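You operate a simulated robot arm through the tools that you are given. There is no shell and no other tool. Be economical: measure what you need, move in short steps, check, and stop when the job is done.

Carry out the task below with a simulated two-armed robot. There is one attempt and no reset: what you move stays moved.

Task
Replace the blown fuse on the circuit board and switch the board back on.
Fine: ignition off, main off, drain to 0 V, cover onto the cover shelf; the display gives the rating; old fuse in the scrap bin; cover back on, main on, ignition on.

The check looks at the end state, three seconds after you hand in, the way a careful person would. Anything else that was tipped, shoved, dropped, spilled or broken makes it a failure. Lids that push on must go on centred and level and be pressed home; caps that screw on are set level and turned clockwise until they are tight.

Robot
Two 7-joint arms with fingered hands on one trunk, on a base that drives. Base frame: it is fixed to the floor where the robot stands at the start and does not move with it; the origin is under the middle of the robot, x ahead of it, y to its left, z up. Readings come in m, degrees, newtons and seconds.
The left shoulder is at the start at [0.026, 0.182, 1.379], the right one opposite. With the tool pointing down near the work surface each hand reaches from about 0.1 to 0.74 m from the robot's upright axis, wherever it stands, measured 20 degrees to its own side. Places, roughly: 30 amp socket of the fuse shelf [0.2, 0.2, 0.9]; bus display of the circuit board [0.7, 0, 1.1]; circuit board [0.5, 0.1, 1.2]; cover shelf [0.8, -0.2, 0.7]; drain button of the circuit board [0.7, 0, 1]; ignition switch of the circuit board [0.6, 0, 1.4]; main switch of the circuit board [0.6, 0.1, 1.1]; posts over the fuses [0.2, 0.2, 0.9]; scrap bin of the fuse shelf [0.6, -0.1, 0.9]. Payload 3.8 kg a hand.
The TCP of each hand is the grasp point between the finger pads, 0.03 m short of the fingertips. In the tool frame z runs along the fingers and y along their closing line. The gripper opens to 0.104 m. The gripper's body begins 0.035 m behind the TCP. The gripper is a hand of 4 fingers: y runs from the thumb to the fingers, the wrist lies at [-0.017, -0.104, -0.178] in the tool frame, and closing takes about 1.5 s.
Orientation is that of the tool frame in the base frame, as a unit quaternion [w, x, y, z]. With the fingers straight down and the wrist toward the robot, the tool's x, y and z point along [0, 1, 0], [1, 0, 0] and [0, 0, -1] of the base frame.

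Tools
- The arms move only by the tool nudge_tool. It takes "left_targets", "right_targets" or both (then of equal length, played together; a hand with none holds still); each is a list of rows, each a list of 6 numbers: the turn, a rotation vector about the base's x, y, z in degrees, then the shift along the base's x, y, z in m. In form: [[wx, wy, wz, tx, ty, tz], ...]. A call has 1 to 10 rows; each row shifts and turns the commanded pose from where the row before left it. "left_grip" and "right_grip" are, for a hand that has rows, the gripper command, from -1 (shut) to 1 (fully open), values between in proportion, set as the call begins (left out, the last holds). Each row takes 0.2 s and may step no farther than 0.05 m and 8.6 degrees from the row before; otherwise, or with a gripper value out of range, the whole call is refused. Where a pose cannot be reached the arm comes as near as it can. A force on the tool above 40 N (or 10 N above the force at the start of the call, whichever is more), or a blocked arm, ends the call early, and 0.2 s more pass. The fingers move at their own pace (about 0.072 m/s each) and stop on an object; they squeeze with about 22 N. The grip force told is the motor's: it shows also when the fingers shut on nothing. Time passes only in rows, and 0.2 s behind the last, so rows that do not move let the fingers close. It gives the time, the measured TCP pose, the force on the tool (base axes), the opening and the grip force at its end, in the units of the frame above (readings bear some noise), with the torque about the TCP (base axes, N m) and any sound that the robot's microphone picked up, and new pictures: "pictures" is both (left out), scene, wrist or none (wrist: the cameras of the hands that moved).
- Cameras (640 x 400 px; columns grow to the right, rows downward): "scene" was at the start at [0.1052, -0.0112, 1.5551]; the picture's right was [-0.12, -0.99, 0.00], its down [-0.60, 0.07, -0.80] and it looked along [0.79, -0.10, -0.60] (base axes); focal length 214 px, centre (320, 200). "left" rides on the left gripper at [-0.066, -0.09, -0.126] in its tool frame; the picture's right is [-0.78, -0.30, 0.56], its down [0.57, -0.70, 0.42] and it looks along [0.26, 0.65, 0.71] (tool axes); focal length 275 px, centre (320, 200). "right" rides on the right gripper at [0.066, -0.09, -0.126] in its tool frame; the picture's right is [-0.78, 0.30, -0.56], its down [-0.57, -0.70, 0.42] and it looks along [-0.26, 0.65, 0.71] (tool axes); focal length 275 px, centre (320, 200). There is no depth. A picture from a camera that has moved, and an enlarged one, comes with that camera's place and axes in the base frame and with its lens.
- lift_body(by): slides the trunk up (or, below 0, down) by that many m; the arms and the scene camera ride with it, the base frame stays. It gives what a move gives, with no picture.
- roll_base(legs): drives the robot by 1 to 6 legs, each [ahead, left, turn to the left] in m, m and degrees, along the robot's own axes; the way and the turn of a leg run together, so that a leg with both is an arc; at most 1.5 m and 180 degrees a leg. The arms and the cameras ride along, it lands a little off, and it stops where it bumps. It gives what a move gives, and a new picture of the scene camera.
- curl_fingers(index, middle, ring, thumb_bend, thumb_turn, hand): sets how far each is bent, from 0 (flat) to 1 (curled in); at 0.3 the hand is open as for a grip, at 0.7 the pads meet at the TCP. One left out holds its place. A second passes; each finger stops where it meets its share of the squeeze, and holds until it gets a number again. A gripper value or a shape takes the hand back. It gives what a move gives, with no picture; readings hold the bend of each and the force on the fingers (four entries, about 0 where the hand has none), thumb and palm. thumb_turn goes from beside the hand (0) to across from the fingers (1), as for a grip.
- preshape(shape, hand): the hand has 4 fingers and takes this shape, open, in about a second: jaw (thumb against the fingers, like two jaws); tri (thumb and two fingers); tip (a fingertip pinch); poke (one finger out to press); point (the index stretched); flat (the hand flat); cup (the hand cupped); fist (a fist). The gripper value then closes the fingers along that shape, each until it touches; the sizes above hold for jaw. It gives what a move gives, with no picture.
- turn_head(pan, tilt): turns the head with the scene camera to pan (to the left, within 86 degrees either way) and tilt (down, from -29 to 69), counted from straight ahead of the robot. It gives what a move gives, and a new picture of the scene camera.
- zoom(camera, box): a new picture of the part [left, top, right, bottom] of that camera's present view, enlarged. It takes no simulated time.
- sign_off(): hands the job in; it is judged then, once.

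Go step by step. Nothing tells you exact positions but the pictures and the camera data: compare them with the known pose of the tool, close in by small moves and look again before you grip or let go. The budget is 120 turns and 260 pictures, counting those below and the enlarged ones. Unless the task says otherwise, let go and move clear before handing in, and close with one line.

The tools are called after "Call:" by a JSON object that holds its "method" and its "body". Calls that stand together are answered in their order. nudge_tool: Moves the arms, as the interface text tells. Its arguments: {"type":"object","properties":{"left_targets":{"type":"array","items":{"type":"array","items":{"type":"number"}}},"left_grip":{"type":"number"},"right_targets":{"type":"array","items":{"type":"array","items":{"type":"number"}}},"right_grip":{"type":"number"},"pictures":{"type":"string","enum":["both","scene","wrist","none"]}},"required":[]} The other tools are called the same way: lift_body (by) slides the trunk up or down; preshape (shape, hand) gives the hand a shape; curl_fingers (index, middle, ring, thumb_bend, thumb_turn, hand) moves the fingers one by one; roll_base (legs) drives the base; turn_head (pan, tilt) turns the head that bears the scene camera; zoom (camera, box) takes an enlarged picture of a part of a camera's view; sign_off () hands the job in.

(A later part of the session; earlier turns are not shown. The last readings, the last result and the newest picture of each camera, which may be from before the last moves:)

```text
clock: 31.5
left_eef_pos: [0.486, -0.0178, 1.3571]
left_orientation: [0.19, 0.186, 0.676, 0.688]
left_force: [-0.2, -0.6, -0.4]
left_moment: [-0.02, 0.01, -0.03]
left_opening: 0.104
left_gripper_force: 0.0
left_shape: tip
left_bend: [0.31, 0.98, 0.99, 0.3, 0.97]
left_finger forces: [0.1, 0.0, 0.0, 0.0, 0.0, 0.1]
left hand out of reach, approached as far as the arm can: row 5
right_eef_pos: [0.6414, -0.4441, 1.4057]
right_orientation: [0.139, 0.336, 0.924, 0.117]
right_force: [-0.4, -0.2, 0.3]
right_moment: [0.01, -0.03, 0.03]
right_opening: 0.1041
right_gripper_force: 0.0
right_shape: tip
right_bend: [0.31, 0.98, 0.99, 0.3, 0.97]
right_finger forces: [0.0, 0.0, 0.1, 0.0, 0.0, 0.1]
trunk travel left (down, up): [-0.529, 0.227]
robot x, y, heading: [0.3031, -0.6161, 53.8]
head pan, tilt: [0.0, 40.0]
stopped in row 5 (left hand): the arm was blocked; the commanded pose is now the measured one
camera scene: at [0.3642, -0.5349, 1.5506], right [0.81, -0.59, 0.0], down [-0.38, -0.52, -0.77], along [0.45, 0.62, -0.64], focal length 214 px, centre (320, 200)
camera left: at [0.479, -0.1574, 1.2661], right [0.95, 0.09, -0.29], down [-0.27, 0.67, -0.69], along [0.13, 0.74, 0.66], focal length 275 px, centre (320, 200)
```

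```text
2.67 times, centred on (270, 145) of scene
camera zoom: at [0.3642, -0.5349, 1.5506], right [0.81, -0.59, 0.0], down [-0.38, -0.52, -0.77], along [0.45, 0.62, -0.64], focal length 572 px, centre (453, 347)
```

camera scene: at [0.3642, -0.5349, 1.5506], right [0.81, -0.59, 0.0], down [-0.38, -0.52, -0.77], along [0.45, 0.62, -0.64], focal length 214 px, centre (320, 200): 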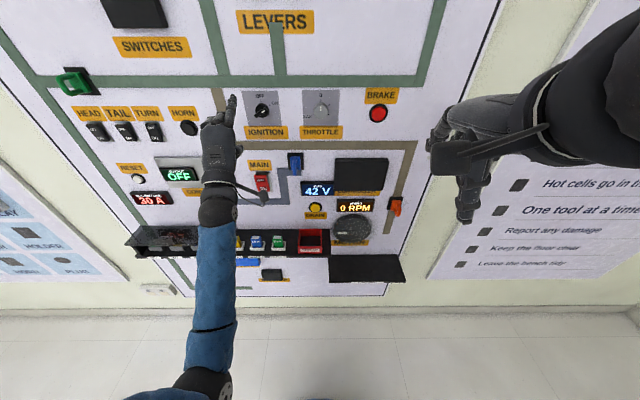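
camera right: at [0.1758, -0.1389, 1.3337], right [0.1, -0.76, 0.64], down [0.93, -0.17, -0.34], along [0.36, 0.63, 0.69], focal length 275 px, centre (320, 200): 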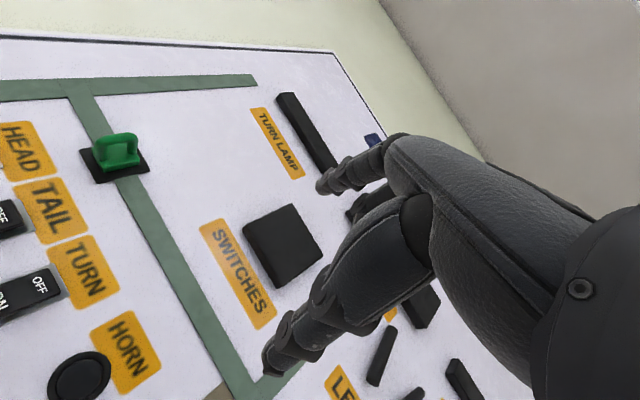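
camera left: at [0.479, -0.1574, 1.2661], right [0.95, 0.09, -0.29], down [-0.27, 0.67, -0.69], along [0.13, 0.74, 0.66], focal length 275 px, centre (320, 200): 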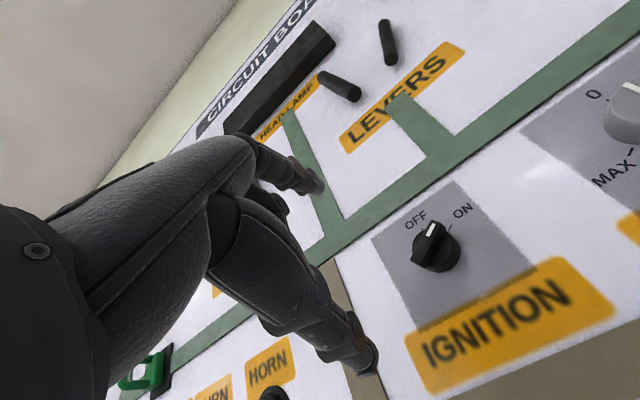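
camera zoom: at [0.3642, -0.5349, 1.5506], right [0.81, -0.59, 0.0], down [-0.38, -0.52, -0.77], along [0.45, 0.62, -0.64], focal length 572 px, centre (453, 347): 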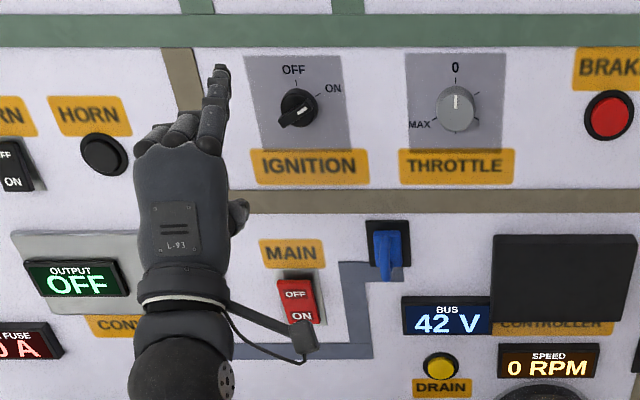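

The pointer is at ON and the left hand is palm-down with its fingers forward. Rolling is blocked, so I'll push the pointer bar round with one finger: poke shape first, then look at where the fingertip is.

Call:
{"method": "preshape", "body": {"hand": "left", "shape": "poke"}}

Call:
{"method": "zoom", "body": {"camera": "scene", "box": [180, 70, 340, 170]}}

Call:
{"method": "zoom", "body": {"camera": "left", "box": [0, 0, 640, 400]}}

```text
clock: 32.4
left_eef_pos: [0.4848, -0.0197, 1.3551]
left_orientation: [0.189, 0.186, 0.677, 0.686]
left_force: [-0.1, -0.1, 0.0]
left_moment: [-0.02, -0.03, -0.01]
left_opening: 0.0
left_gripper_force: 0.0
left_shape: poke
left_bend: [0.7, 0.7, 0.99, 1.0, 1.0]
left_finger forces: [0.0, 0.1, 0.0, 0.0, 0.0, 0.0]
right_eef_pos: [0.6419, -0.4447, 1.4041]
right_orientation: [0.139, 0.336, 0.924, 0.117]
right_force: [-0.3, -0.4, 0.3]
right_moment: [0.01, 0.0, -0.05]
right_opening: 0.1041
right_gripper_force: 0.2
right_shape: tip
right_bend: [0.31, 0.98, 0.99, 0.3, 0.97]
right_finger forces: [0.0, 0.1, 0.0, 0.0, 0.0, 0.1]
trunk travel left (down, up): [-0.529, 0.227]
robot x, y, heading: [0.3037, -0.6228, 54.2]
head pan, tilt: [0.0, 40.0]
```

```text
4.00 times, centred on (260, 120) of scene
camera zoom: at [0.3643, -0.5351, 1.5506], right [0.81, -0.59, 0.0], down [-0.38, -0.52, -0.77], along [0.45, 0.62, -0.64], focal length 858 px, centre (560, 520)
```

zoom: 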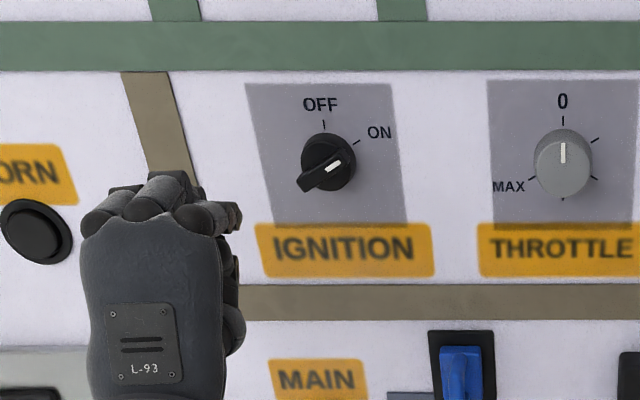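

```text
1.00 times, centred on (320, 200) of left (not enlarged: the box is as wide or as high as the picture)
camera zoom: at [0.4791, -0.1577, 1.2658], right [0.95, 0.09, -0.29], down [-0.27, 0.67, -0.7], along [0.13, 0.74, 0.66], focal length 275 px, centre (320, 200)
```

zoom: 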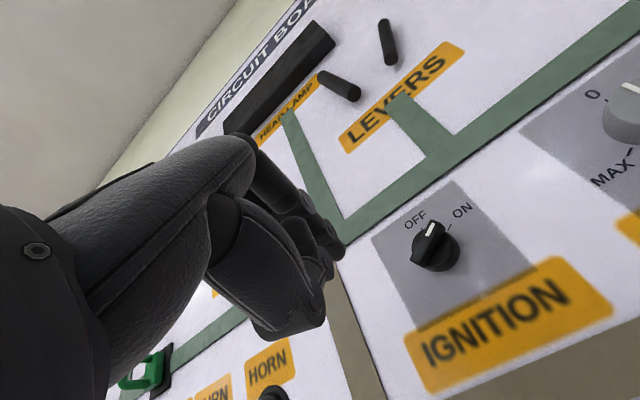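

The index alone should do. I'll curl the middle finger away and bring the index tip to the lower right of the knob.

Call:
{"method": "curl_fingers", "body": {"hand": "left", "index": 0.6, "middle": 1, "ring": 1, "thumb_bend": 1}}

Call:
{"method": "nudge_tool", "body": {"left_targets": [[0, 0, 0, 0.026, 0.003, -0.003], [0, 0, 0, 0.026, 0.004, -0.003], [0, 0, 0, 0.027, 0.004, -0.002], [0, 0, 0, 0, 0, 0]]}}

Call:
{"method": "zoom", "body": {"camera": "scene", "box": [200, 70, 340, 160]}}

```text
clock: 33.4
left_eef_pos: [0.486, -0.0182, 1.3551]
left_orientation: [0.19, 0.187, 0.677, 0.687]
left_force: [0.0, -0.4, -0.1]
left_moment: [-0.02, -0.02, 0.0]
left_opening: 0.0241
left_gripper_force: 0.0
left_shape: fingers
left_bend: [0.33, 1.0, 1.0, 1.0, 1.0]
left_finger forces: [0.1, 0.0, 0.0, 0.0, 0.0, 0.0]
right_eef_pos: [0.6414, -0.444, 1.4051]
right_orientation: [0.139, 0.335, 0.924, 0.117]
right_force: [-0.2, 0.2, 0.9]
right_moment: [0.02, 0.0, 0.01]
right_opening: 0.104
right_gripper_force: 0.0
right_shape: tip
right_bend: [0.31, 0.98, 0.99, 0.3, 0.97]
right_finger forces: [0.0, 0.0, 0.1, 0.1, 0.0, 0.0]
trunk travel left (down, up): [-0.529, 0.227]
robot x, y, heading: [0.3054, -0.6145, 54.2]
head pan, tilt: [0.0, 40.0]
```

```text
clock: 34.6
left_eef_pos: [0.5455, 0.0145, 1.343]
left_orientation: [0.146, 0.198, 0.669, 0.702]
left_force: [0.3, -0.1, -0.1]
left_moment: [-0.02, -0.01, 0.01]
left_opening: 0.024
left_gripper_force: 0.1
left_shape: fingers
left_bend: [0.33, 1.0, 1.0, 1.0, 1.0]
left_finger forces: [0.0, 0.1, 0.0, 0.0, 0.0, 0.0]
right_eef_pos: [0.6416, -0.4444, 1.4053]
right_orientation: [0.139, 0.337, 0.924, 0.118]
right_force: [0.6, -0.4, 0.1]
right_moment: [0.01, 0.0, -0.06]
right_opening: 0.1043
right_gripper_force: 0.2
right_shape: tip
right_bend: [0.31, 0.98, 0.99, 0.3, 0.97]
right_finger forces: [0.0, 0.1, 0.1, 0.1, 0.0, 0.0]
trunk travel left (down, up): [-0.529, 0.227]
robot x, y, heading: [0.3011, -0.6158, 54.1]
head pan, tilt: [0.0, 40.0]
stopped in row 4 (left hand): the arm was blocked; the commanded pose is now the measured one
camera scene: at [0.3644, -0.535, 1.5506], right [0.81, -0.59, 0.0], down [-0.38, -0.52, -0.77], along [0.45, 0.62, -0.64], focal length 214 px, centre (320, 200)
camera left: at [0.5379, -0.1203, 1.245], right [0.93, 0.15, -0.34], down [-0.35, 0.69, -0.64], along [0.14, 0.71, 0.69], focal length 275 px, centre (320, 200)
```

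scene: 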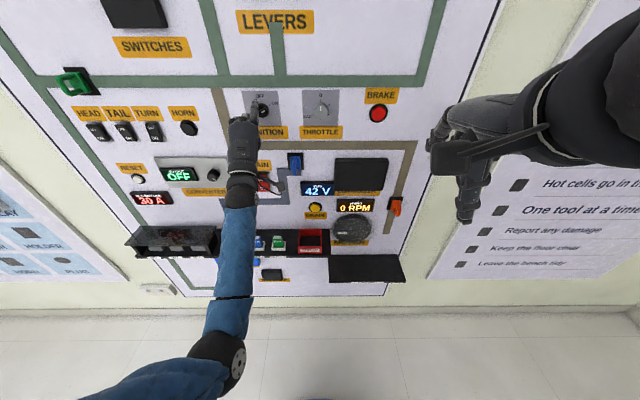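
left: 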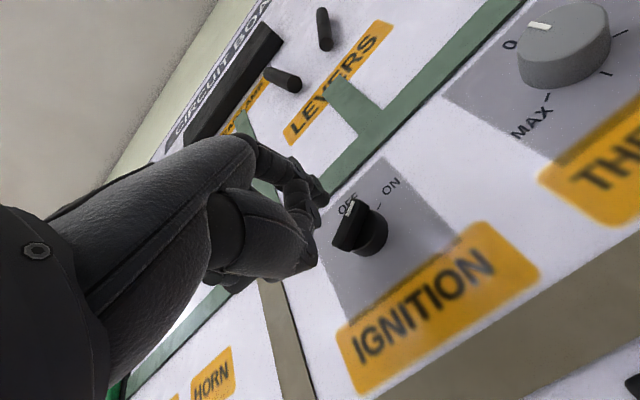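

```text
4.44 times, centred on (270, 115) of scene
camera zoom: at [0.3644, -0.535, 1.5506], right [0.81, -0.59, 0.0], down [-0.38, -0.52, -0.77], along [0.45, 0.62, -0.64], focal length 953 px, centre (542, 578)
```

zoom: 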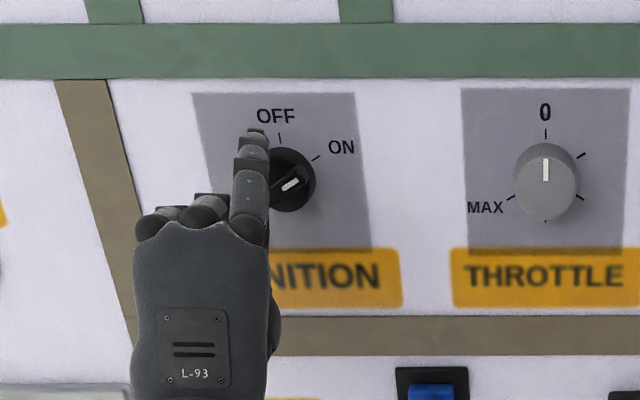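

The index tip is at the upper left of the knob. From there, pushing the bar's lower-left end downward turns it anticlockwise to OFF. I'll line up to the left of the knob and then go deeper.

Call:
{"method": "curl_fingers", "body": {"hand": "left", "index": 0.5}}

Call:
{"method": "nudge_tool", "body": {"left_targets": [[0, 0, 0, -0.013, 0.0093, 0.01], [0, 0, 0, 0.0087, 0.0122, 0], [0, 0, 0, 0, 0, 0]]}}

Call:
{"method": "zoom", "body": {"camera": "scene", "box": [200, 70, 340, 160]}}

Call:
{"method": "zoom", "body": {"camera": "left", "box": [220, 120, 460, 290]}}

```text
clock: 35.6
left_eef_pos: [0.5437, 0.0138, 1.3417]
left_orientation: [0.146, 0.198, 0.669, 0.701]
left_force: [-0.7, -0.3, -0.4]
left_moment: [-0.03, 0.01, 0.01]
left_opening: 0.0248
left_gripper_force: 0.0
left_shape: fingers
left_bend: [0.33, 1.0, 1.0, 0.99, 1.0]
left_finger forces: [0.0, 0.0, 0.0, 0.0, 0.0, 0.1]
right_eef_pos: [0.6427, -0.444, 1.4063]
right_orientation: [0.139, 0.336, 0.924, 0.117]
right_force: [0.4, 1.0, 0.2]
right_moment: [0.01, 0.0, -0.03]
right_opening: 0.104
right_gripper_force: 0.0
right_shape: tip
right_bend: [0.31, 0.98, 0.99, 0.3, 0.97]
right_finger forces: [0.1, 0.0, 0.1, 0.1, 0.0, 0.1]
trunk travel left (down, up): [-0.529, 0.227]
robot x, y, heading: [0.2987, -0.6176, 54.0]
head pan, tilt: [0.0, 40.0]
```

```text
clock: 36.4
left_eef_pos: [0.5405, 0.0342, 1.3502]
left_orientation: [0.148, 0.199, 0.669, 0.701]
left_force: [-0.1, 0.6, 0.3]
left_moment: [-0.01, 0.01, 0.0]
left_opening: 0.0245
left_gripper_force: 0.1
left_shape: fingers
left_bend: [0.33, 1.0, 1.0, 0.99, 1.0]
left_finger forces: [0.1, 0.1, 0.0, 0.0, 0.0, 0.1]
right_eef_pos: [0.6412, -0.444, 1.4052]
right_orientation: [0.139, 0.336, 0.924, 0.118]
right_force: [0.8, 0.1, -0.3]
right_moment: [0.01, 0.03, -0.04]
right_opening: 0.104
right_gripper_force: 0.1
right_shape: tip
right_bend: [0.31, 0.98, 0.99, 0.3, 0.97]
right_finger forces: [0.1, 0.0, 0.0, 0.0, 0.0, 0.1]
trunk travel left (down, up): [-0.529, 0.227]
robot x, y, heading: [0.2999, -0.6182, 54.0]
head pan, tilt: [0.0, 40.0]
camera scene: at [0.3639, -0.5356, 1.5506], right [0.81, -0.59, 0.0], down [-0.38, -0.52, -0.77], along [0.45, 0.62, -0.64], focal length 214 px, centre (320, 200)
camera left: at [0.5344, -0.1006, 1.2543], right [0.93, 0.14, -0.34], down [-0.34, 0.69, -0.64], along [0.14, 0.71, 0.69], focal length 275 px, centre (320, 200)
```

scene: 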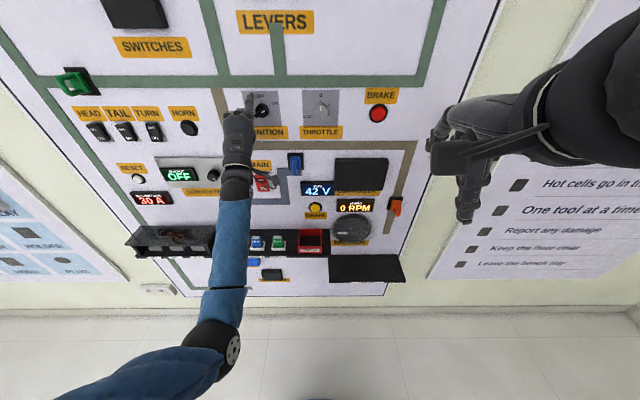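
left: 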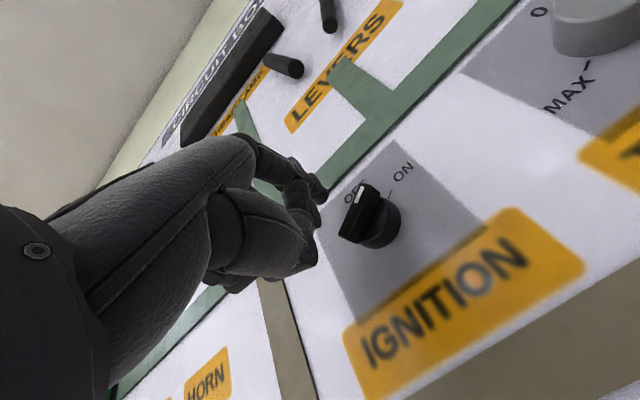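

```text
4.44 times, centred on (270, 115) of scene
camera zoom: at [0.3639, -0.5356, 1.5506], right [0.81, -0.59, 0.0], down [-0.38, -0.52, -0.77], along [0.45, 0.62, -0.64], focal length 953 px, centre (542, 578)
```

zoom: 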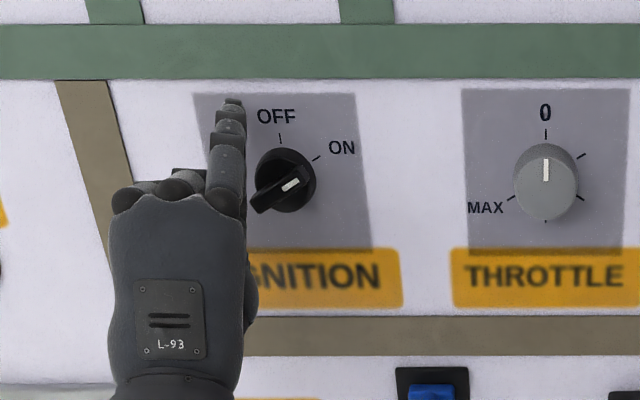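

```text
2.35 times, centred on (340, 205) of left
camera zoom: at [0.5344, -0.1006, 1.2543], right [0.93, 0.14, -0.34], down [-0.34, 0.69, -0.64], along [0.14, 0.71, 0.69], focal length 648 px, centre (273, 188)
```

zoom: 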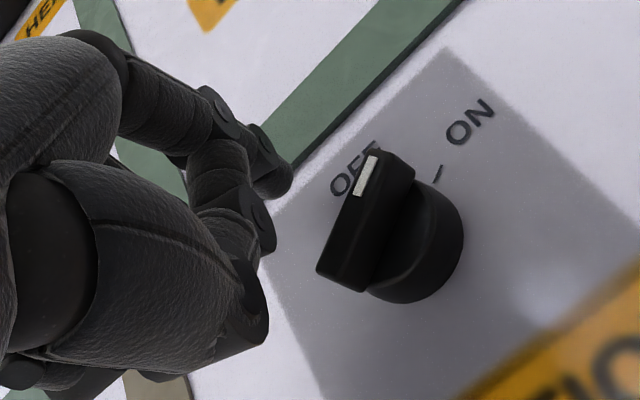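

The fingertip is to the left of the knob and about 4–5 cm above its centre. I'll go slightly deeper, then sweep down to swing the bar to OFF.

Call:
{"method": "nudge_tool", "body": {"left_targets": [[0, 0, 0, 0.007, 0.01, 0], [0, 0, 0, 0, 0, -0.01], [0, 0, 0, 0, 0, -0.01], [0, 0, 0, 0, 0, -0.01], [0, 0, 0, 0, 0, -0.01], [0, 0, 0, 0, 0, -0.01], [0, 0, 0, 0, 0, 0]]}}

Call:
{"method": "zoom", "body": {"camera": "scene", "box": [200, 70, 340, 160]}}

```text
clock: 38.0
left_eef_pos: [0.5466, 0.0469, 1.3003]
left_orientation: [0.147, 0.198, 0.67, 0.7]
left_force: [-5.4, 1.0, -2.0]
left_moment: [-0.08, -0.26, 0.13]
left_opening: 0.024
left_gripper_force: 3.6
left_shape: fingers
left_bend: [0.34, 1.0, 1.0, 0.99, 1.0]
left_finger forces: [7.5, 0.0, 0.1, 0.0, 0.0, 0.0]
right_eef_pos: [0.6402, -0.4429, 1.4058]
right_orientation: [0.139, 0.334, 0.925, 0.118]
right_force: [0.5, -0.6, 0.2]
right_moment: [-0.03, -0.01, -0.04]
right_opening: 0.104
right_gripper_force: 0.1
right_shape: tip
right_bend: [0.31, 0.98, 0.99, 0.3, 0.97]
right_finger forces: [0.0, 0.0, 0.0, 0.0, 0.0, 0.0]
trunk travel left (down, up): [-0.529, 0.227]
robot x, y, heading: [0.3065, -0.6201, 54.0]
head pan, tilt: [0.0, 40.0]
camera scene: at [0.363, -0.5345, 1.5506], right [0.81, -0.59, 0.0], down [-0.38, -0.52, -0.77], along [0.45, 0.62, -0.64], focal length 214 px, centre (320, 200)
camera left: at [0.541, -0.0878, 1.2038], right [0.93, 0.14, -0.34], down [-0.34, 0.68, -0.64], along [0.14, 0.72, 0.68], focal length 275 px, centre (320, 200)
```

scene: 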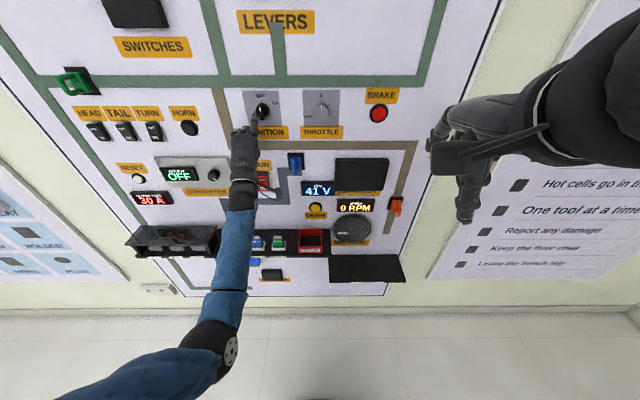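
left: 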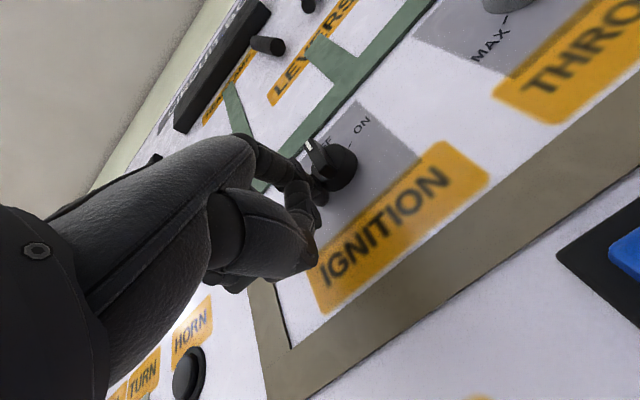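

```text
4.44 times, centred on (270, 115) of scene
camera zoom: at [0.363, -0.5345, 1.5506], right [0.81, -0.59, 0.0], down [-0.38, -0.52, -0.77], along [0.45, 0.62, -0.64], focal length 953 px, centre (542, 578)
```

zoom: 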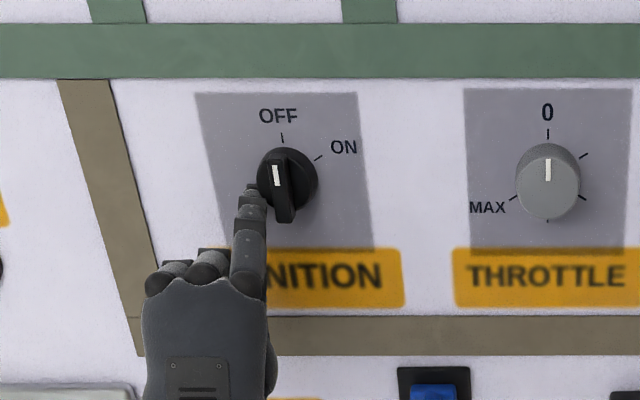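

The ignition is at OFF. Next I'll retreat and go down in front of the main rocker (OFF half at about z 1.13).

Call:
{"method": "nudge_tool", "body": {"left_targets": [[0, 0, 0, -0.016, 0.012, 0], [0, 0, 0, -0.015, -0.02, 0], [0, 0, 0, -0.015, -0.02, 0], [0, 0, 0, 0, 0, -0.045], [0, 0, 0, 0, 0, -0.045], [0, 0, 0, 0, 0, -0.045], [0, 0, 0, 0, 0, -0.045], [0, 0, 0, 0, 0, -0.045], [0, 0, 0, 0, 0, 0]]}}

Call:
{"method": "zoom", "body": {"camera": "scene", "box": [200, 80, 360, 220]}}

Call:
{"method": "zoom", "body": {"camera": "left", "box": [220, 100, 500, 300]}}

```text
clock: 40.0
left_eef_pos: [0.4962, 0.0187, 1.0759]
left_orientation: [0.146, 0.198, 0.669, 0.702]
left_force: [-0.2, 0.9, 0.6]
left_moment: [0.01, 0.03, -0.02]
left_opening: 0.0243
left_gripper_force: 0.0
left_shape: fingers
left_bend: [0.34, 1.0, 1.0, 0.99, 1.0]
left_finger forces: [0.1, 0.1, 0.1, 0.1, 0.0, 0.0]
right_eef_pos: [0.6416, -0.4445, 1.4063]
right_orientation: [0.139, 0.335, 0.924, 0.118]
right_force: [0.0, 0.4, -0.2]
right_moment: [-0.01, 0.04, -0.03]
right_opening: 0.1039
right_gripper_force: 0.1
right_shape: tip
right_bend: [0.31, 0.98, 0.99, 0.3, 0.97]
right_finger forces: [0.0, 0.0, 0.1, 0.0, 0.0, 0.0]
trunk travel left (down, up): [-0.529, 0.227]
robot x, y, heading: [0.3003, -0.6158, 54.2]
head pan, tilt: [0.0, 40.0]
camera scene: at [0.3642, -0.5357, 1.5507], right [0.81, -0.59, 0.0], down [-0.38, -0.52, -0.77], along [0.45, 0.62, -0.64], focal length 214 px, centre (320, 200)
camera left: at [0.4903, -0.118, 0.9783], right [0.93, 0.14, -0.34], down [-0.34, 0.69, -0.64], along [0.14, 0.71, 0.69], focal length 275 px, centre (320, 200)
```

scene: 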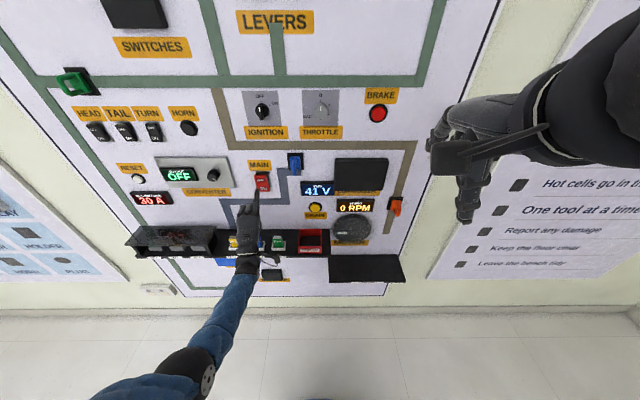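
left: 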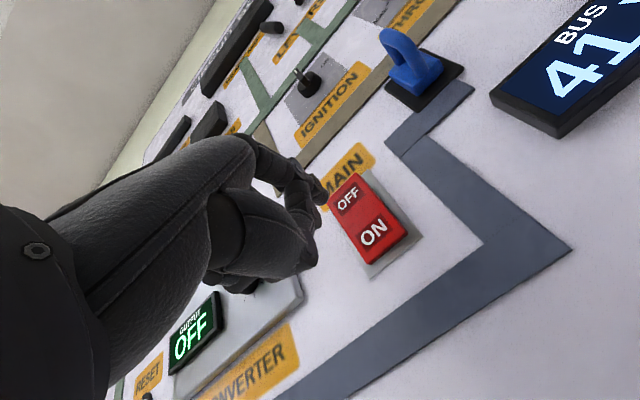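

```text
2.86 times, centred on (280, 150) of scene
camera zoom: at [0.3642, -0.5357, 1.5507], right [0.81, -0.59, 0.0], down [-0.38, -0.52, -0.77], along [0.45, 0.62, -0.64], focal length 613 px, centre (434, 343)
```

zoom: 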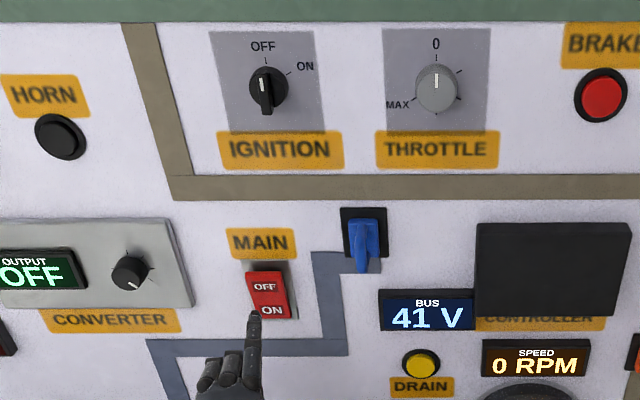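

```text
2.00 times, centred on (360, 200) of left
camera zoom: at [0.4903, -0.118, 0.9783], right [0.93, 0.14, -0.34], down [-0.34, 0.69, -0.64], along [0.14, 0.71, 0.69], focal length 551 px, centre (240, 200)
```

zoom: 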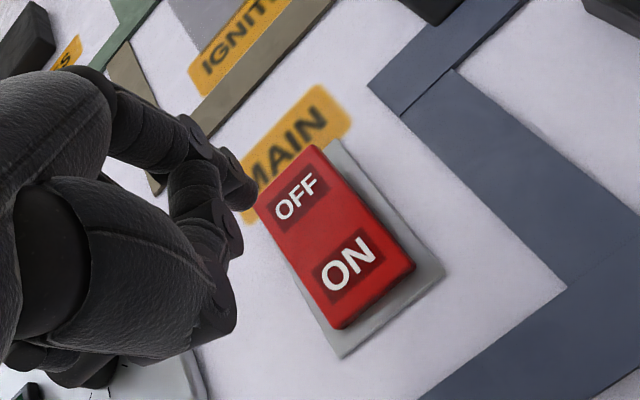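

Ignition clearly at OFF. The fingertip is just under the main rocker's OFF half, so I'll raise it 1 cm and press in gently.

Call:
{"method": "nudge_tool", "body": {"left_targets": [[0, 0, 0, 0, 0, 0.013], [0, 0, 0, 0.0116, 0.0162, 0], [0, 0, 0, 0.0116, 0.0162, 0], [0, 0, 0, 0.0058, 0.0081, 0], [0, 0, 0, 0.0058, 0.0081, 0]], "pictures": "wrist"}}

Call:
{"method": "zoom", "body": {"camera": "scene", "box": [220, 140, 300, 200]}}

```text
clock: 41.1
left_eef_pos: [0.5252, 0.053, 1.0859]
left_orientation: [0.148, 0.197, 0.67, 0.7]
left_force: [-20.3, -24.6, -2.2]
left_moment: [1.43, -1.13, -0.42]
left_opening: 0.0258
left_gripper_force: 15.7
left_shape: fingers
left_bend: [0.29, 1.0, 1.0, 0.99, 1.0]
left_finger forces: [31.2, 0.0, 0.0, 0.0, 0.0, 0.1]
left hand out of reach, approached as far as the arm can: row 5
right_eef_pos: [0.6401, -0.4455, 1.4062]
right_orientation: [0.139, 0.334, 0.925, 0.118]
right_force: [0.6, 0.7, 0.2]
right_moment: [-0.01, 0.03, -0.06]
right_opening: 0.1041
right_gripper_force: 0.1
right_shape: tip
right_bend: [0.31, 0.98, 0.99, 0.3, 0.97]
right_finger forces: [0.0, 0.0, 0.0, 0.0, 0.0, 0.0]
trunk travel left (down, up): [-0.529, 0.227]
robot x, y, heading: [0.299, -0.6169, 54.1]
head pan, tilt: [0.0, 40.0]
stopped in row 5 (left hand): the force on the tool passed its limit at 43 N (the readings are from after the stop); the commanded pose is now the measured one
camera left: at [0.5185, -0.0823, 0.9882], right [0.93, 0.14, -0.34], down [-0.34, 0.68, -0.64], along [0.14, 0.71, 0.68], focal length 275 px, centre (320, 200)
```

left: 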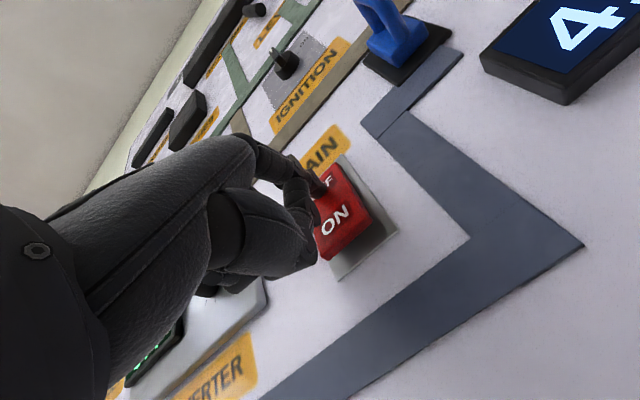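

```text
6.67 times, centred on (260, 170) of scene
camera zoom: at [0.362, -0.5375, 1.5507], right [0.81, -0.59, 0.0], down [-0.38, -0.52, -0.77], along [0.45, 0.62, -0.64], focal length 1430 px, centre (720, 400)
```

zoom: 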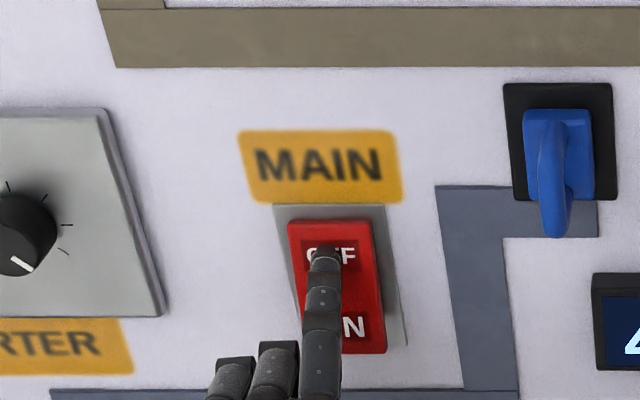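

OFF was pressed with about 31 N. I'll retreat, check the rocker, and pitch the hand down about 60° so it can reach the drain button over the bin.

Call:
{"method": "nudge_tool", "body": {"left_targets": [[0, 0, 0, -0.023, -0.0325, 0], [0, 0, 0, -0.023, -0.0325, 0.0], [0, 0, 0, -0.01, -0.014, 0.0], [-6.92, 4.94, -1, 0, 0, 0.0], [-6.92, 4.94, -1, 0, 0, 0], [-6.92, 4.94, -1, 0, 0, 0], [-6.92, 4.94, -1, 0, 0, 0], [-6.92, 4.94, -1, 0, 0, -0.02], [-6.92, 4.94, -1, 0, 0, -0.02], [-6.92, 4.94, -1, 0, 0, -0.02]], "pictures": "none"}}

Call:
{"method": "roll_base", "body": {"legs": [[0, -0.186, 0]]}}

Call:
{"method": "zoom", "body": {"camera": "scene", "box": [140, 100, 300, 260]}}

```text
clock: 43.3
left_eef_pos: [0.4715, -0.0219, 1.0249]
left_orientation: [0.055, 0.354, 0.895, 0.267]
left_force: [0.3, 0.0, 0.0]
left_moment: [-0.02, -0.03, -0.02]
left_opening: 0.0235
left_gripper_force: 0.1
left_shape: fingers
left_bend: [0.33, 1.0, 1.0, 0.99, 1.0]
left_finger forces: [0.0, 0.1, 0.0, 0.1, 0.0, 0.0]
right_eef_pos: [0.6421, -0.4451, 1.405]
right_orientation: [0.139, 0.335, 0.924, 0.118]
right_force: [1.2, -0.1, -0.2]
right_moment: [0.0, 0.01, 0.02]
right_opening: 0.1038
right_gripper_force: 0.0
right_shape: tip
right_bend: [0.31, 0.98, 0.99, 0.3, 0.97]
right_finger forces: [0.0, 0.1, 0.0, 0.0, 0.0, 0.1]
trunk travel left (down, up): [-0.529, 0.227]
robot x, y, heading: [0.3051, -0.6186, 53.9]
head pan, tilt: [0.0, 40.0]
```

```text
clock: 44.8
left_eef_pos: [0.6264, -0.1319, 1.0276]
left_orientation: [0.055, 0.355, 0.894, 0.269]
left_force: [-0.1, -0.2, 0.1]
left_moment: [-0.02, 0.04, 0.05]
left_opening: 0.0239
left_gripper_force: 0.2
left_shape: fingers
left_bend: [0.33, 1.0, 1.0, 0.99, 1.0]
left_finger forces: [0.0, 0.0, 0.1, 0.0, 0.0, 0.1]
right_eef_pos: [0.7942, -0.5556, 1.4061]
right_orientation: [0.139, 0.336, 0.924, 0.118]
right_force: [-0.4, -0.7, 0.1]
right_moment: [-0.04, -0.03, 0.0]
right_opening: 0.1045
right_gripper_force: 0.0
right_shape: tip
right_bend: [0.31, 0.98, 0.99, 0.3, 0.97]
right_finger forces: [0.0, 0.0, 0.0, 0.1, 0.0, 0.0]
trunk travel left (down, up): [-0.529, 0.227]
robot x, y, heading: [0.4538, -0.7289, 54.1]
head pan, tilt: [0.0, 40.0]
camera scene: at [0.517, -0.6464, 1.5506], right [0.81, -0.59, 0.0], down [-0.38, -0.52, -0.77], along [0.45, 0.62, -0.64], focal length 214 px, centre (320, 200)
```

scene: 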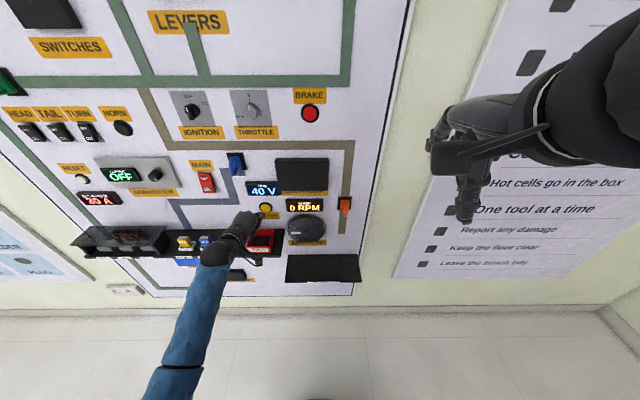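

```text
2.50 times, centred on (220, 180) of scene
camera zoom: at [0.517, -0.6464, 1.5506], right [0.81, -0.59, 0.0], down [-0.38, -0.52, -0.77], along [0.45, 0.62, -0.64], focal length 536 px, centre (570, 250)
```

zoom: 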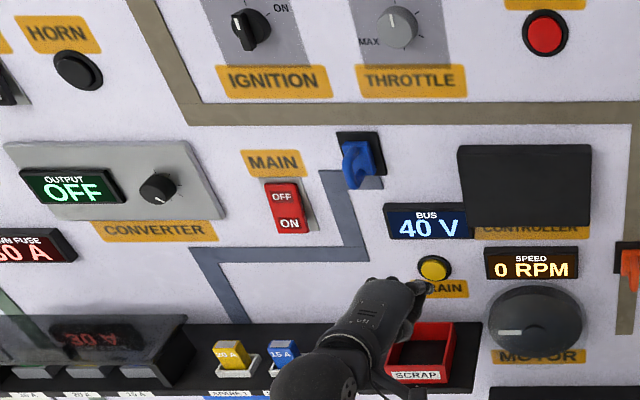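

The voltage keeps falling and main looks pressed at OFF. Fingertip is near the drain button; I'll align and approach.

Call:
{"method": "nudge_tool", "body": {"left_targets": [[0, 0, 0, -0.005, 0.0035, -0.014], [0, 0, 0, 0, 0, -0.012], [0, 0, 0, 0.0116, 0.0163, 0], [0, 0, 0, 0.0116, 0.0163, 0], [0, 0, 0, 0, 0, 0]], "pictures": "wrist"}}

Call:
{"method": "zoom", "body": {"camera": "scene", "box": [210, 180, 330, 260]}}

```text
clock: 46.0
left_eef_pos: [0.6419, -0.0951, 0.9993]
left_orientation: [0.055, 0.354, 0.894, 0.27]
left_force: [0.1, -0.2, 0.1]
left_moment: [-0.01, -0.01, 0.01]
left_opening: 0.0239
left_gripper_force: 0.1
left_shape: fingers
left_bend: [0.33, 1.0, 1.0, 0.99, 1.0]
left_finger forces: [0.1, 0.1, 0.0, 0.1, 0.0, 0.1]
right_eef_pos: [0.7922, -0.5549, 1.4066]
right_orientation: [0.139, 0.337, 0.924, 0.118]
right_force: [-0.5, 0.1, -0.3]
right_moment: [0.03, 0.03, 0.02]
right_opening: 0.1041
right_gripper_force: 0.1
right_shape: tip
right_bend: [0.31, 0.98, 0.99, 0.3, 0.97]
right_finger forces: [0.0, 0.0, 0.0, 0.0, 0.1, 0.0]
trunk travel left (down, up): [-0.529, 0.227]
robot x, y, heading: [0.4548, -0.7279, 54.2]
head pan, tilt: [0.0, 40.0]
camera left: at [0.6008, -0.2479, 1.0552], right [0.56, -0.45, -0.7], down [-0.73, 0.14, -0.67], along [0.4, 0.88, -0.25], focal length 275 px, centre (320, 200)
```

left: 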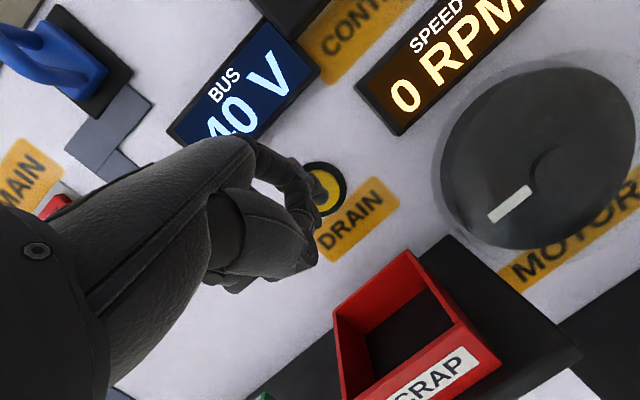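

```text
5.00 times, centred on (270, 220) of scene
camera zoom: at [0.5156, -0.646, 1.5506], right [0.81, -0.59, 0.0], down [-0.38, -0.52, -0.77], along [0.45, 0.62, -0.64], focal length 1072 px, centre (570, 100)
```

zoom: 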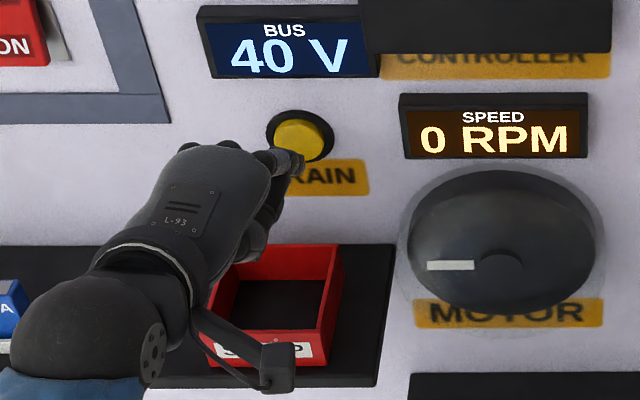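

The fingertip lines up with the drain button. I'll press it and hold.

Call:
{"method": "nudge_tool", "body": {"left_targets": [[0, 0, 0, 0.0058, 0.0081, -0.005], [0, 0, 0, 0.0058, 0.0081, 0], [0, 0, 0, 0.0058, 0.0081, 0], [0, 0, 0, 0.0029, 0.004, 0], [0, 0, 0, 0, 0, 0], [0, 0, 0, 0, 0, 0], [0, 0, 0, 0, 0, 0], [0, 0, 0, 0, 0, 0]], "pictures": "none"}}

Call:
{"method": "zoom", "body": {"camera": "scene", "box": [210, 180, 330, 260]}}

```text
clock: 47.8
left_eef_pos: [0.6626, -0.0701, 0.9972]
left_orientation: [0.055, 0.355, 0.894, 0.269]
left_force: [-9.2, -15.3, 6.5]
left_moment: [0.2, -0.24, -0.31]
left_opening: 0.021
left_gripper_force: 8.5
left_shape: fingers
left_bend: [0.38, 1.0, 1.0, 0.99, 1.0]
left_finger forces: [17.5, 0.1, 0.0, 0.0, 0.0, 0.1]
right_eef_pos: [0.7916, -0.5575, 1.4061]
right_orientation: [0.14, 0.336, 0.924, 0.119]
right_force: [-0.5, 0.7, 0.1]
right_moment: [-0.01, 0.01, 0.03]
right_opening: 0.104
right_gripper_force: 0.1
right_shape: tip
right_bend: [0.31, 0.98, 0.99, 0.3, 0.97]
right_finger forces: [0.0, 0.0, 0.0, 0.0, 0.0, 0.0]
trunk travel left (down, up): [-0.529, 0.227]
robot x, y, heading: [0.4575, -0.7285, 53.7]
head pan, tilt: [0.0, 40.0]
heard: click
```

```text
5.00 times, centred on (270, 220) of scene
camera zoom: at [0.5141, -0.6489, 1.5509], right [0.81, -0.59, 0.0], down [-0.38, -0.52, -0.77], along [0.45, 0.62, -0.64], focal length 1072 px, centre (570, 100)
```

zoom: 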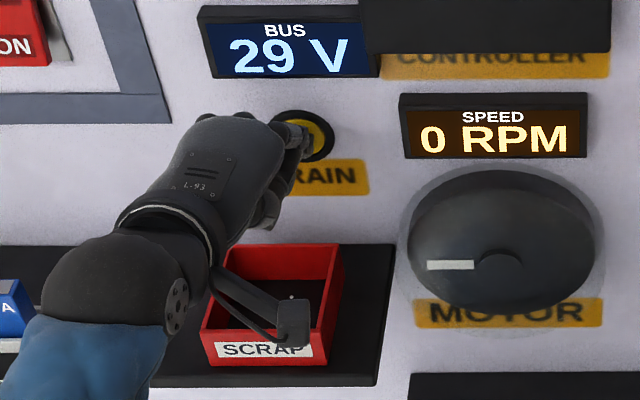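

It clicked and the bus is draining (29 V). I'll keep holding.

Call:
{"method": "nudge_tool", "body": {"left_targets": [[0, 0, 0, 0, 0, 0], [0, 0, 0, 0, 0, 0], [0, 0, 0, 0, 0, 0], [0, 0, 0, 0, 0, 0], [0, 0, 0, 0, 0, 0], [0, 0, 0, 0, 0, 0], [0, 0, 0, 0, 0, 0], [0, 0, 0, 0, 0, 0], [0, 0, 0, 0, 0, 0], [0, 0, 0, 0, 0, 0]], "pictures": "none"}}

Call:
{"method": "nudge_tool", "body": {"left_targets": [[0, 0, 0, 0, 0, 0], [0, 0, 0, 0, 0, 0], [0, 0, 0, 0, 0, 0], [0, 0, 0, 0, 0, 0], [0, 0, 0, 0, 0, 0], [0, 0, 0, 0, 0, 0], [0, 0, 0, 0, 0, 0], [0, 0, 0, 0, 0, 0], [0, 0, 0, 0, 0, 0], [0, 0, 0, 0, 0, 0]], "pictures": "none"}}

Call:
{"method": "zoom", "body": {"camera": "scene", "box": [180, 150, 330, 260]}}

```text
clock: 50.0
left_eef_pos: [0.6628, -0.0707, 0.9971]
left_orientation: [0.056, 0.355, 0.893, 0.27]
left_force: [-8.7, -15.0, 6.1]
left_moment: [0.2, -0.21, -0.35]
left_opening: 0.0211
left_gripper_force: 8.8
left_shape: fingers
left_bend: [0.38, 1.0, 1.0, 0.99, 1.0]
left_finger forces: [17.5, 0.0, 0.0, 0.0, 0.1, 0.0]
right_eef_pos: [0.7916, -0.5584, 1.4062]
right_orientation: [0.14, 0.336, 0.924, 0.119]
right_force: [0.2, 0.2, -0.6]
right_moment: [0.01, 0.01, -0.01]
right_opening: 0.1038
right_gripper_force: 0.0
right_shape: tip
right_bend: [0.31, 0.98, 0.99, 0.3, 0.97]
right_finger forces: [0.0, 0.1, 0.1, 0.0, 0.0, 0.0]
trunk travel left (down, up): [-0.529, 0.227]
robot x, y, heading: [0.4526, -0.7282, 54.1]
head pan, tilt: [0.0, 40.0]
```

```text
clock: 52.2
left_eef_pos: [0.6623, -0.0704, 0.9965]
left_orientation: [0.056, 0.355, 0.893, 0.27]
left_force: [-7.8, -15.6, 5.7]
left_moment: [0.18, -0.22, -0.36]
left_opening: 0.021
left_gripper_force: 8.5
left_shape: fingers
left_bend: [0.38, 1.0, 1.0, 0.98, 1.0]
left_finger forces: [17.6, 0.1, 0.0, 0.0, 0.0, 0.0]
right_eef_pos: [0.7924, -0.5579, 1.4051]
right_orientation: [0.14, 0.337, 0.924, 0.118]
right_force: [-0.3, -0.4, 0.5]
right_moment: [0.03, -0.04, -0.02]
right_opening: 0.1041
right_gripper_force: 0.0
right_shape: tip
right_bend: [0.31, 0.98, 0.99, 0.3, 0.97]
right_finger forces: [0.1, 0.0, 0.0, 0.0, 0.0, 0.0]
trunk travel left (down, up): [-0.529, 0.227]
robot x, y, heading: [0.4555, -0.7298, 53.9]
head pan, tilt: [0.0, 40.0]
```

```text
3.64 times, centred on (255, 205) of scene
camera zoom: at [0.5143, -0.649, 1.5509], right [0.81, -0.59, 0.0], down [-0.38, -0.52, -0.77], along [0.45, 0.62, -0.64], focal length 780 px, centre (556, 182)
```

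zoom: 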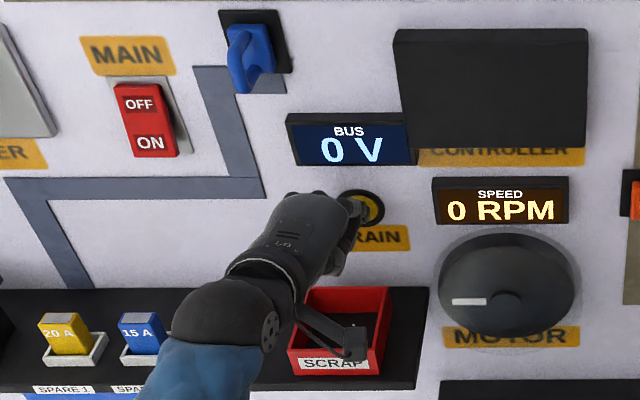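

The bus reads 0 V. I'll release, retreat, and drive left to look at the cover.

Call:
{"method": "nudge_tool", "body": {"left_targets": [[0, 0, 0, -0.0116, -0.0163, 0.005], [0, 0, 0, -0.02, -0.028, 0.01], [0, 0, 0, -0.02, -0.028, 0.02], [0, 0, 0, -0.02, -0.028, 0.03], [0, 0, 0, 0, 0, 0.04], [0, 0, 0, 0, 0, 0.04]], "pictures": "none"}}

Call:
{"method": "roll_base", "body": {"legs": [[-0.02, 0.36, 0]]}}

Call:
{"method": "turn_head", "body": {"pan": 10, "tilt": 45}}

```text
clock: 53.6
left_eef_pos: [0.5912, -0.1691, 1.1423]
left_orientation: [0.056, 0.354, 0.894, 0.269]
left_force: [0.0, -0.6, 1.0]
left_moment: [0.01, -0.05, 0.02]
left_opening: 0.0229
left_gripper_force: 0.1
left_shape: fingers
left_bend: [0.35, 1.0, 1.0, 0.98, 1.0]
left_finger forces: [0.1, 0.1, 0.0, 0.1, 0.0, 0.1]
right_eef_pos: [0.7931, -0.5546, 1.4052]
right_orientation: [0.139, 0.337, 0.924, 0.117]
right_force: [1.2, 0.2, 0.1]
right_moment: [0.0, 0.02, 0.0]
right_opening: 0.1042
right_gripper_force: 0.1
right_shape: tip
right_bend: [0.31, 0.98, 0.99, 0.3, 0.97]
right_finger forces: [0.1, 0.0, 0.0, 0.1, 0.0, 0.0]
trunk travel left (down, up): [-0.529, 0.227]
robot x, y, heading: [0.4565, -0.7276, 54.0]
head pan, tilt: [0.0, 40.0]
```

```text
clock: 55.9
left_eef_pos: [0.2843, 0.0267, 1.1423]
left_orientation: [0.056, 0.353, 0.894, 0.269]
left_force: [-0.4, 0.6, -0.5]
left_moment: [-0.01, -0.03, 0.01]
left_opening: 0.0228
left_gripper_force: 0.1
left_shape: fingers
left_bend: [0.35, 1.0, 1.0, 0.98, 1.0]
left_finger forces: [0.0, 0.1, 0.1, 0.1, 0.1, 0.0]
right_eef_pos: [0.4869, -0.3594, 1.4054]
right_orientation: [0.139, 0.334, 0.925, 0.118]
right_force: [0.1, -0.1, 0.0]
right_moment: [-0.03, 0.02, 0.0]
right_opening: 0.104
right_gripper_force: 0.1
right_shape: tip
right_bend: [0.31, 0.98, 0.99, 0.3, 0.97]
right_finger forces: [0.0, 0.0, 0.1, 0.0, 0.0, 0.0]
trunk travel left (down, up): [-0.529, 0.227]
robot x, y, heading: [0.1492, -0.5327, 54.2]
head pan, tilt: [0.0, 40.0]
camera scene: at [0.2103, -0.4499, 1.5506], right [0.81, -0.58, 0.0], down [-0.38, -0.52, -0.77], along [0.45, 0.62, -0.64], focal length 214 px, centre (320, 200)
```

scene: 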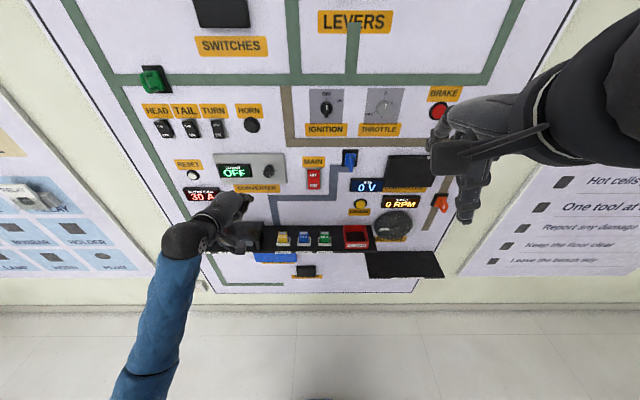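

```text
clock: 56.6
left_eef_pos: [0.2851, 0.0263, 1.1418]
left_orientation: [0.055, 0.353, 0.895, 0.268]
left_force: [0.1, 0.3, -0.5]
left_moment: [0.02, -0.02, 0.02]
left_opening: 0.0229
left_gripper_force: 0.0
left_shape: fingers
left_bend: [0.35, 1.0, 1.0, 0.98, 1.0]
left_finger forces: [0.0, 0.0, 0.1, 0.0, 0.0, 0.1]
right_eef_pos: [0.488, -0.3583, 1.4059]
right_orientation: [0.139, 0.334, 0.925, 0.118]
right_force: [0.2, -0.3, -0.6]
right_moment: [-0.03, -0.01, 0.04]
right_opening: 0.1042
right_gripper_force: 0.0
right_shape: tip
right_bend: [0.31, 0.98, 0.99, 0.3, 0.97]
right_finger forces: [0.1, 0.0, 0.0, 0.1, 0.0, 0.0]
trunk travel left (down, up): [-0.529, 0.227]
robot x, y, heading: [0.149, -0.5341, 54.2]
head pan, tilt: [10.0, 45.0]
camera scene: at [0.1968, -0.4461, 1.5434], right [0.9, -0.44, 0.0], down [-0.31, -0.64, -0.71], along [0.31, 0.64, -0.71], focal length 214 px, centre (320, 200)
```

scene: 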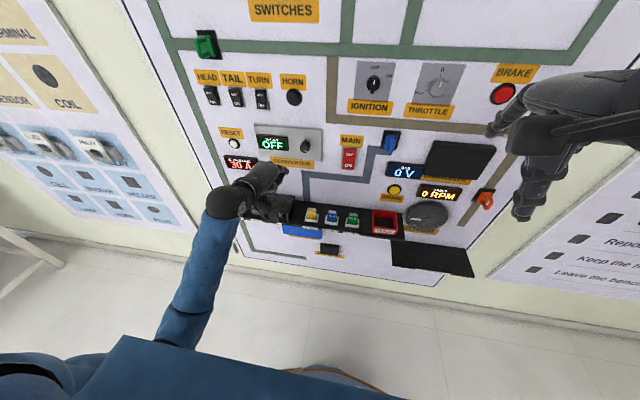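

The left arm blocks the view of the cover. I'll move it left and back, and look at the cover with both cameras.

Call:
{"method": "nudge_tool", "body": {"left_targets": [[0, 0, 0, -0.03, 0.01, 0], [0, 0, 0, -0.04, 0.013, 0], [0, 0, 0, -0.04, 0.013, 0], [0, 0, 0, -0.04, 0.013, 0], [0, 0, 0, -0.04, 0.013, 0]]}}

Call:
{"method": "zoom", "body": {"camera": "scene", "box": [200, 150, 360, 260]}}

```text
clock: 57.8
left_eef_pos: [0.0929, 0.0916, 1.1406]
left_orientation: [0.056, 0.354, 0.894, 0.269]
left_force: [-0.4, -0.1, -0.5]
left_moment: [0.0, 0.0, -0.03]
left_opening: 0.0229
left_gripper_force: 0.1
left_shape: fingers
left_bend: [0.35, 1.0, 1.0, 0.98, 1.0]
left_finger forces: [0.1, 0.1, 0.0, 0.0, 0.0, 0.0]
right_eef_pos: [0.4879, -0.3587, 1.4061]
right_orientation: [0.139, 0.335, 0.925, 0.118]
right_force: [0.3, 0.2, -0.4]
right_moment: [-0.01, -0.02, 0.02]
right_opening: 0.1041
right_gripper_force: 0.1
right_shape: tip
right_bend: [0.31, 0.98, 0.99, 0.3, 0.97]
right_finger forces: [0.0, 0.0, 0.1, 0.0, 0.0, 0.1]
trunk travel left (down, up): [-0.529, 0.227]
robot x, y, heading: [0.1476, -0.5334, 54.2]
head pan, tilt: [10.0, 45.0]
camera scene: at [0.1954, -0.446, 1.5434], right [0.9, -0.43, 0.0], down [-0.31, -0.64, -0.71], along [0.31, 0.64, -0.71], focal length 214 px, centre (320, 200)
camera left: at [0.0508, -0.0612, 1.1958], right [0.56, -0.45, -0.7], down [-0.73, 0.14, -0.67], along [0.4, 0.88, -0.24], focal length 275 px, centre (320, 200)
```

scene: 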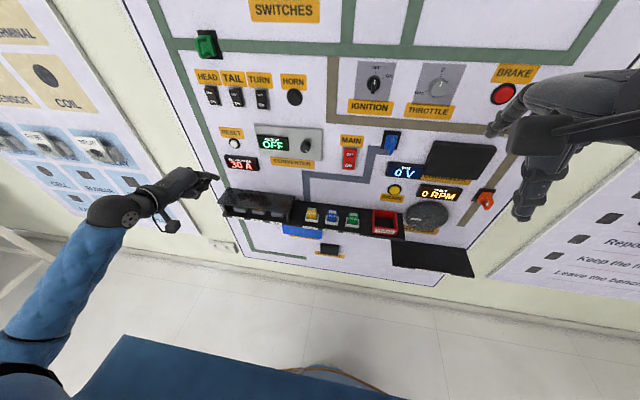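
left: 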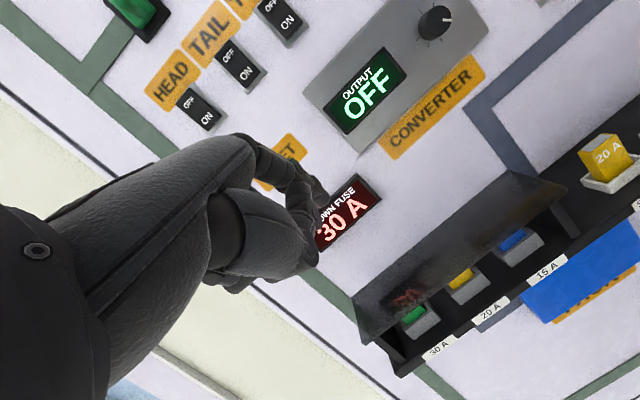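

```text
3.64 times, centred on (280, 205) of scene
camera zoom: at [0.1954, -0.446, 1.5434], right [0.9, -0.43, 0.0], down [-0.31, -0.64, -0.71], along [0.31, 0.64, -0.71], focal length 780 px, centre (466, 182)
```

zoom: 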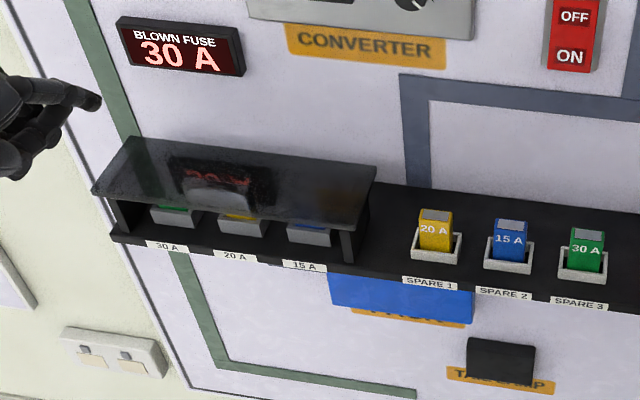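

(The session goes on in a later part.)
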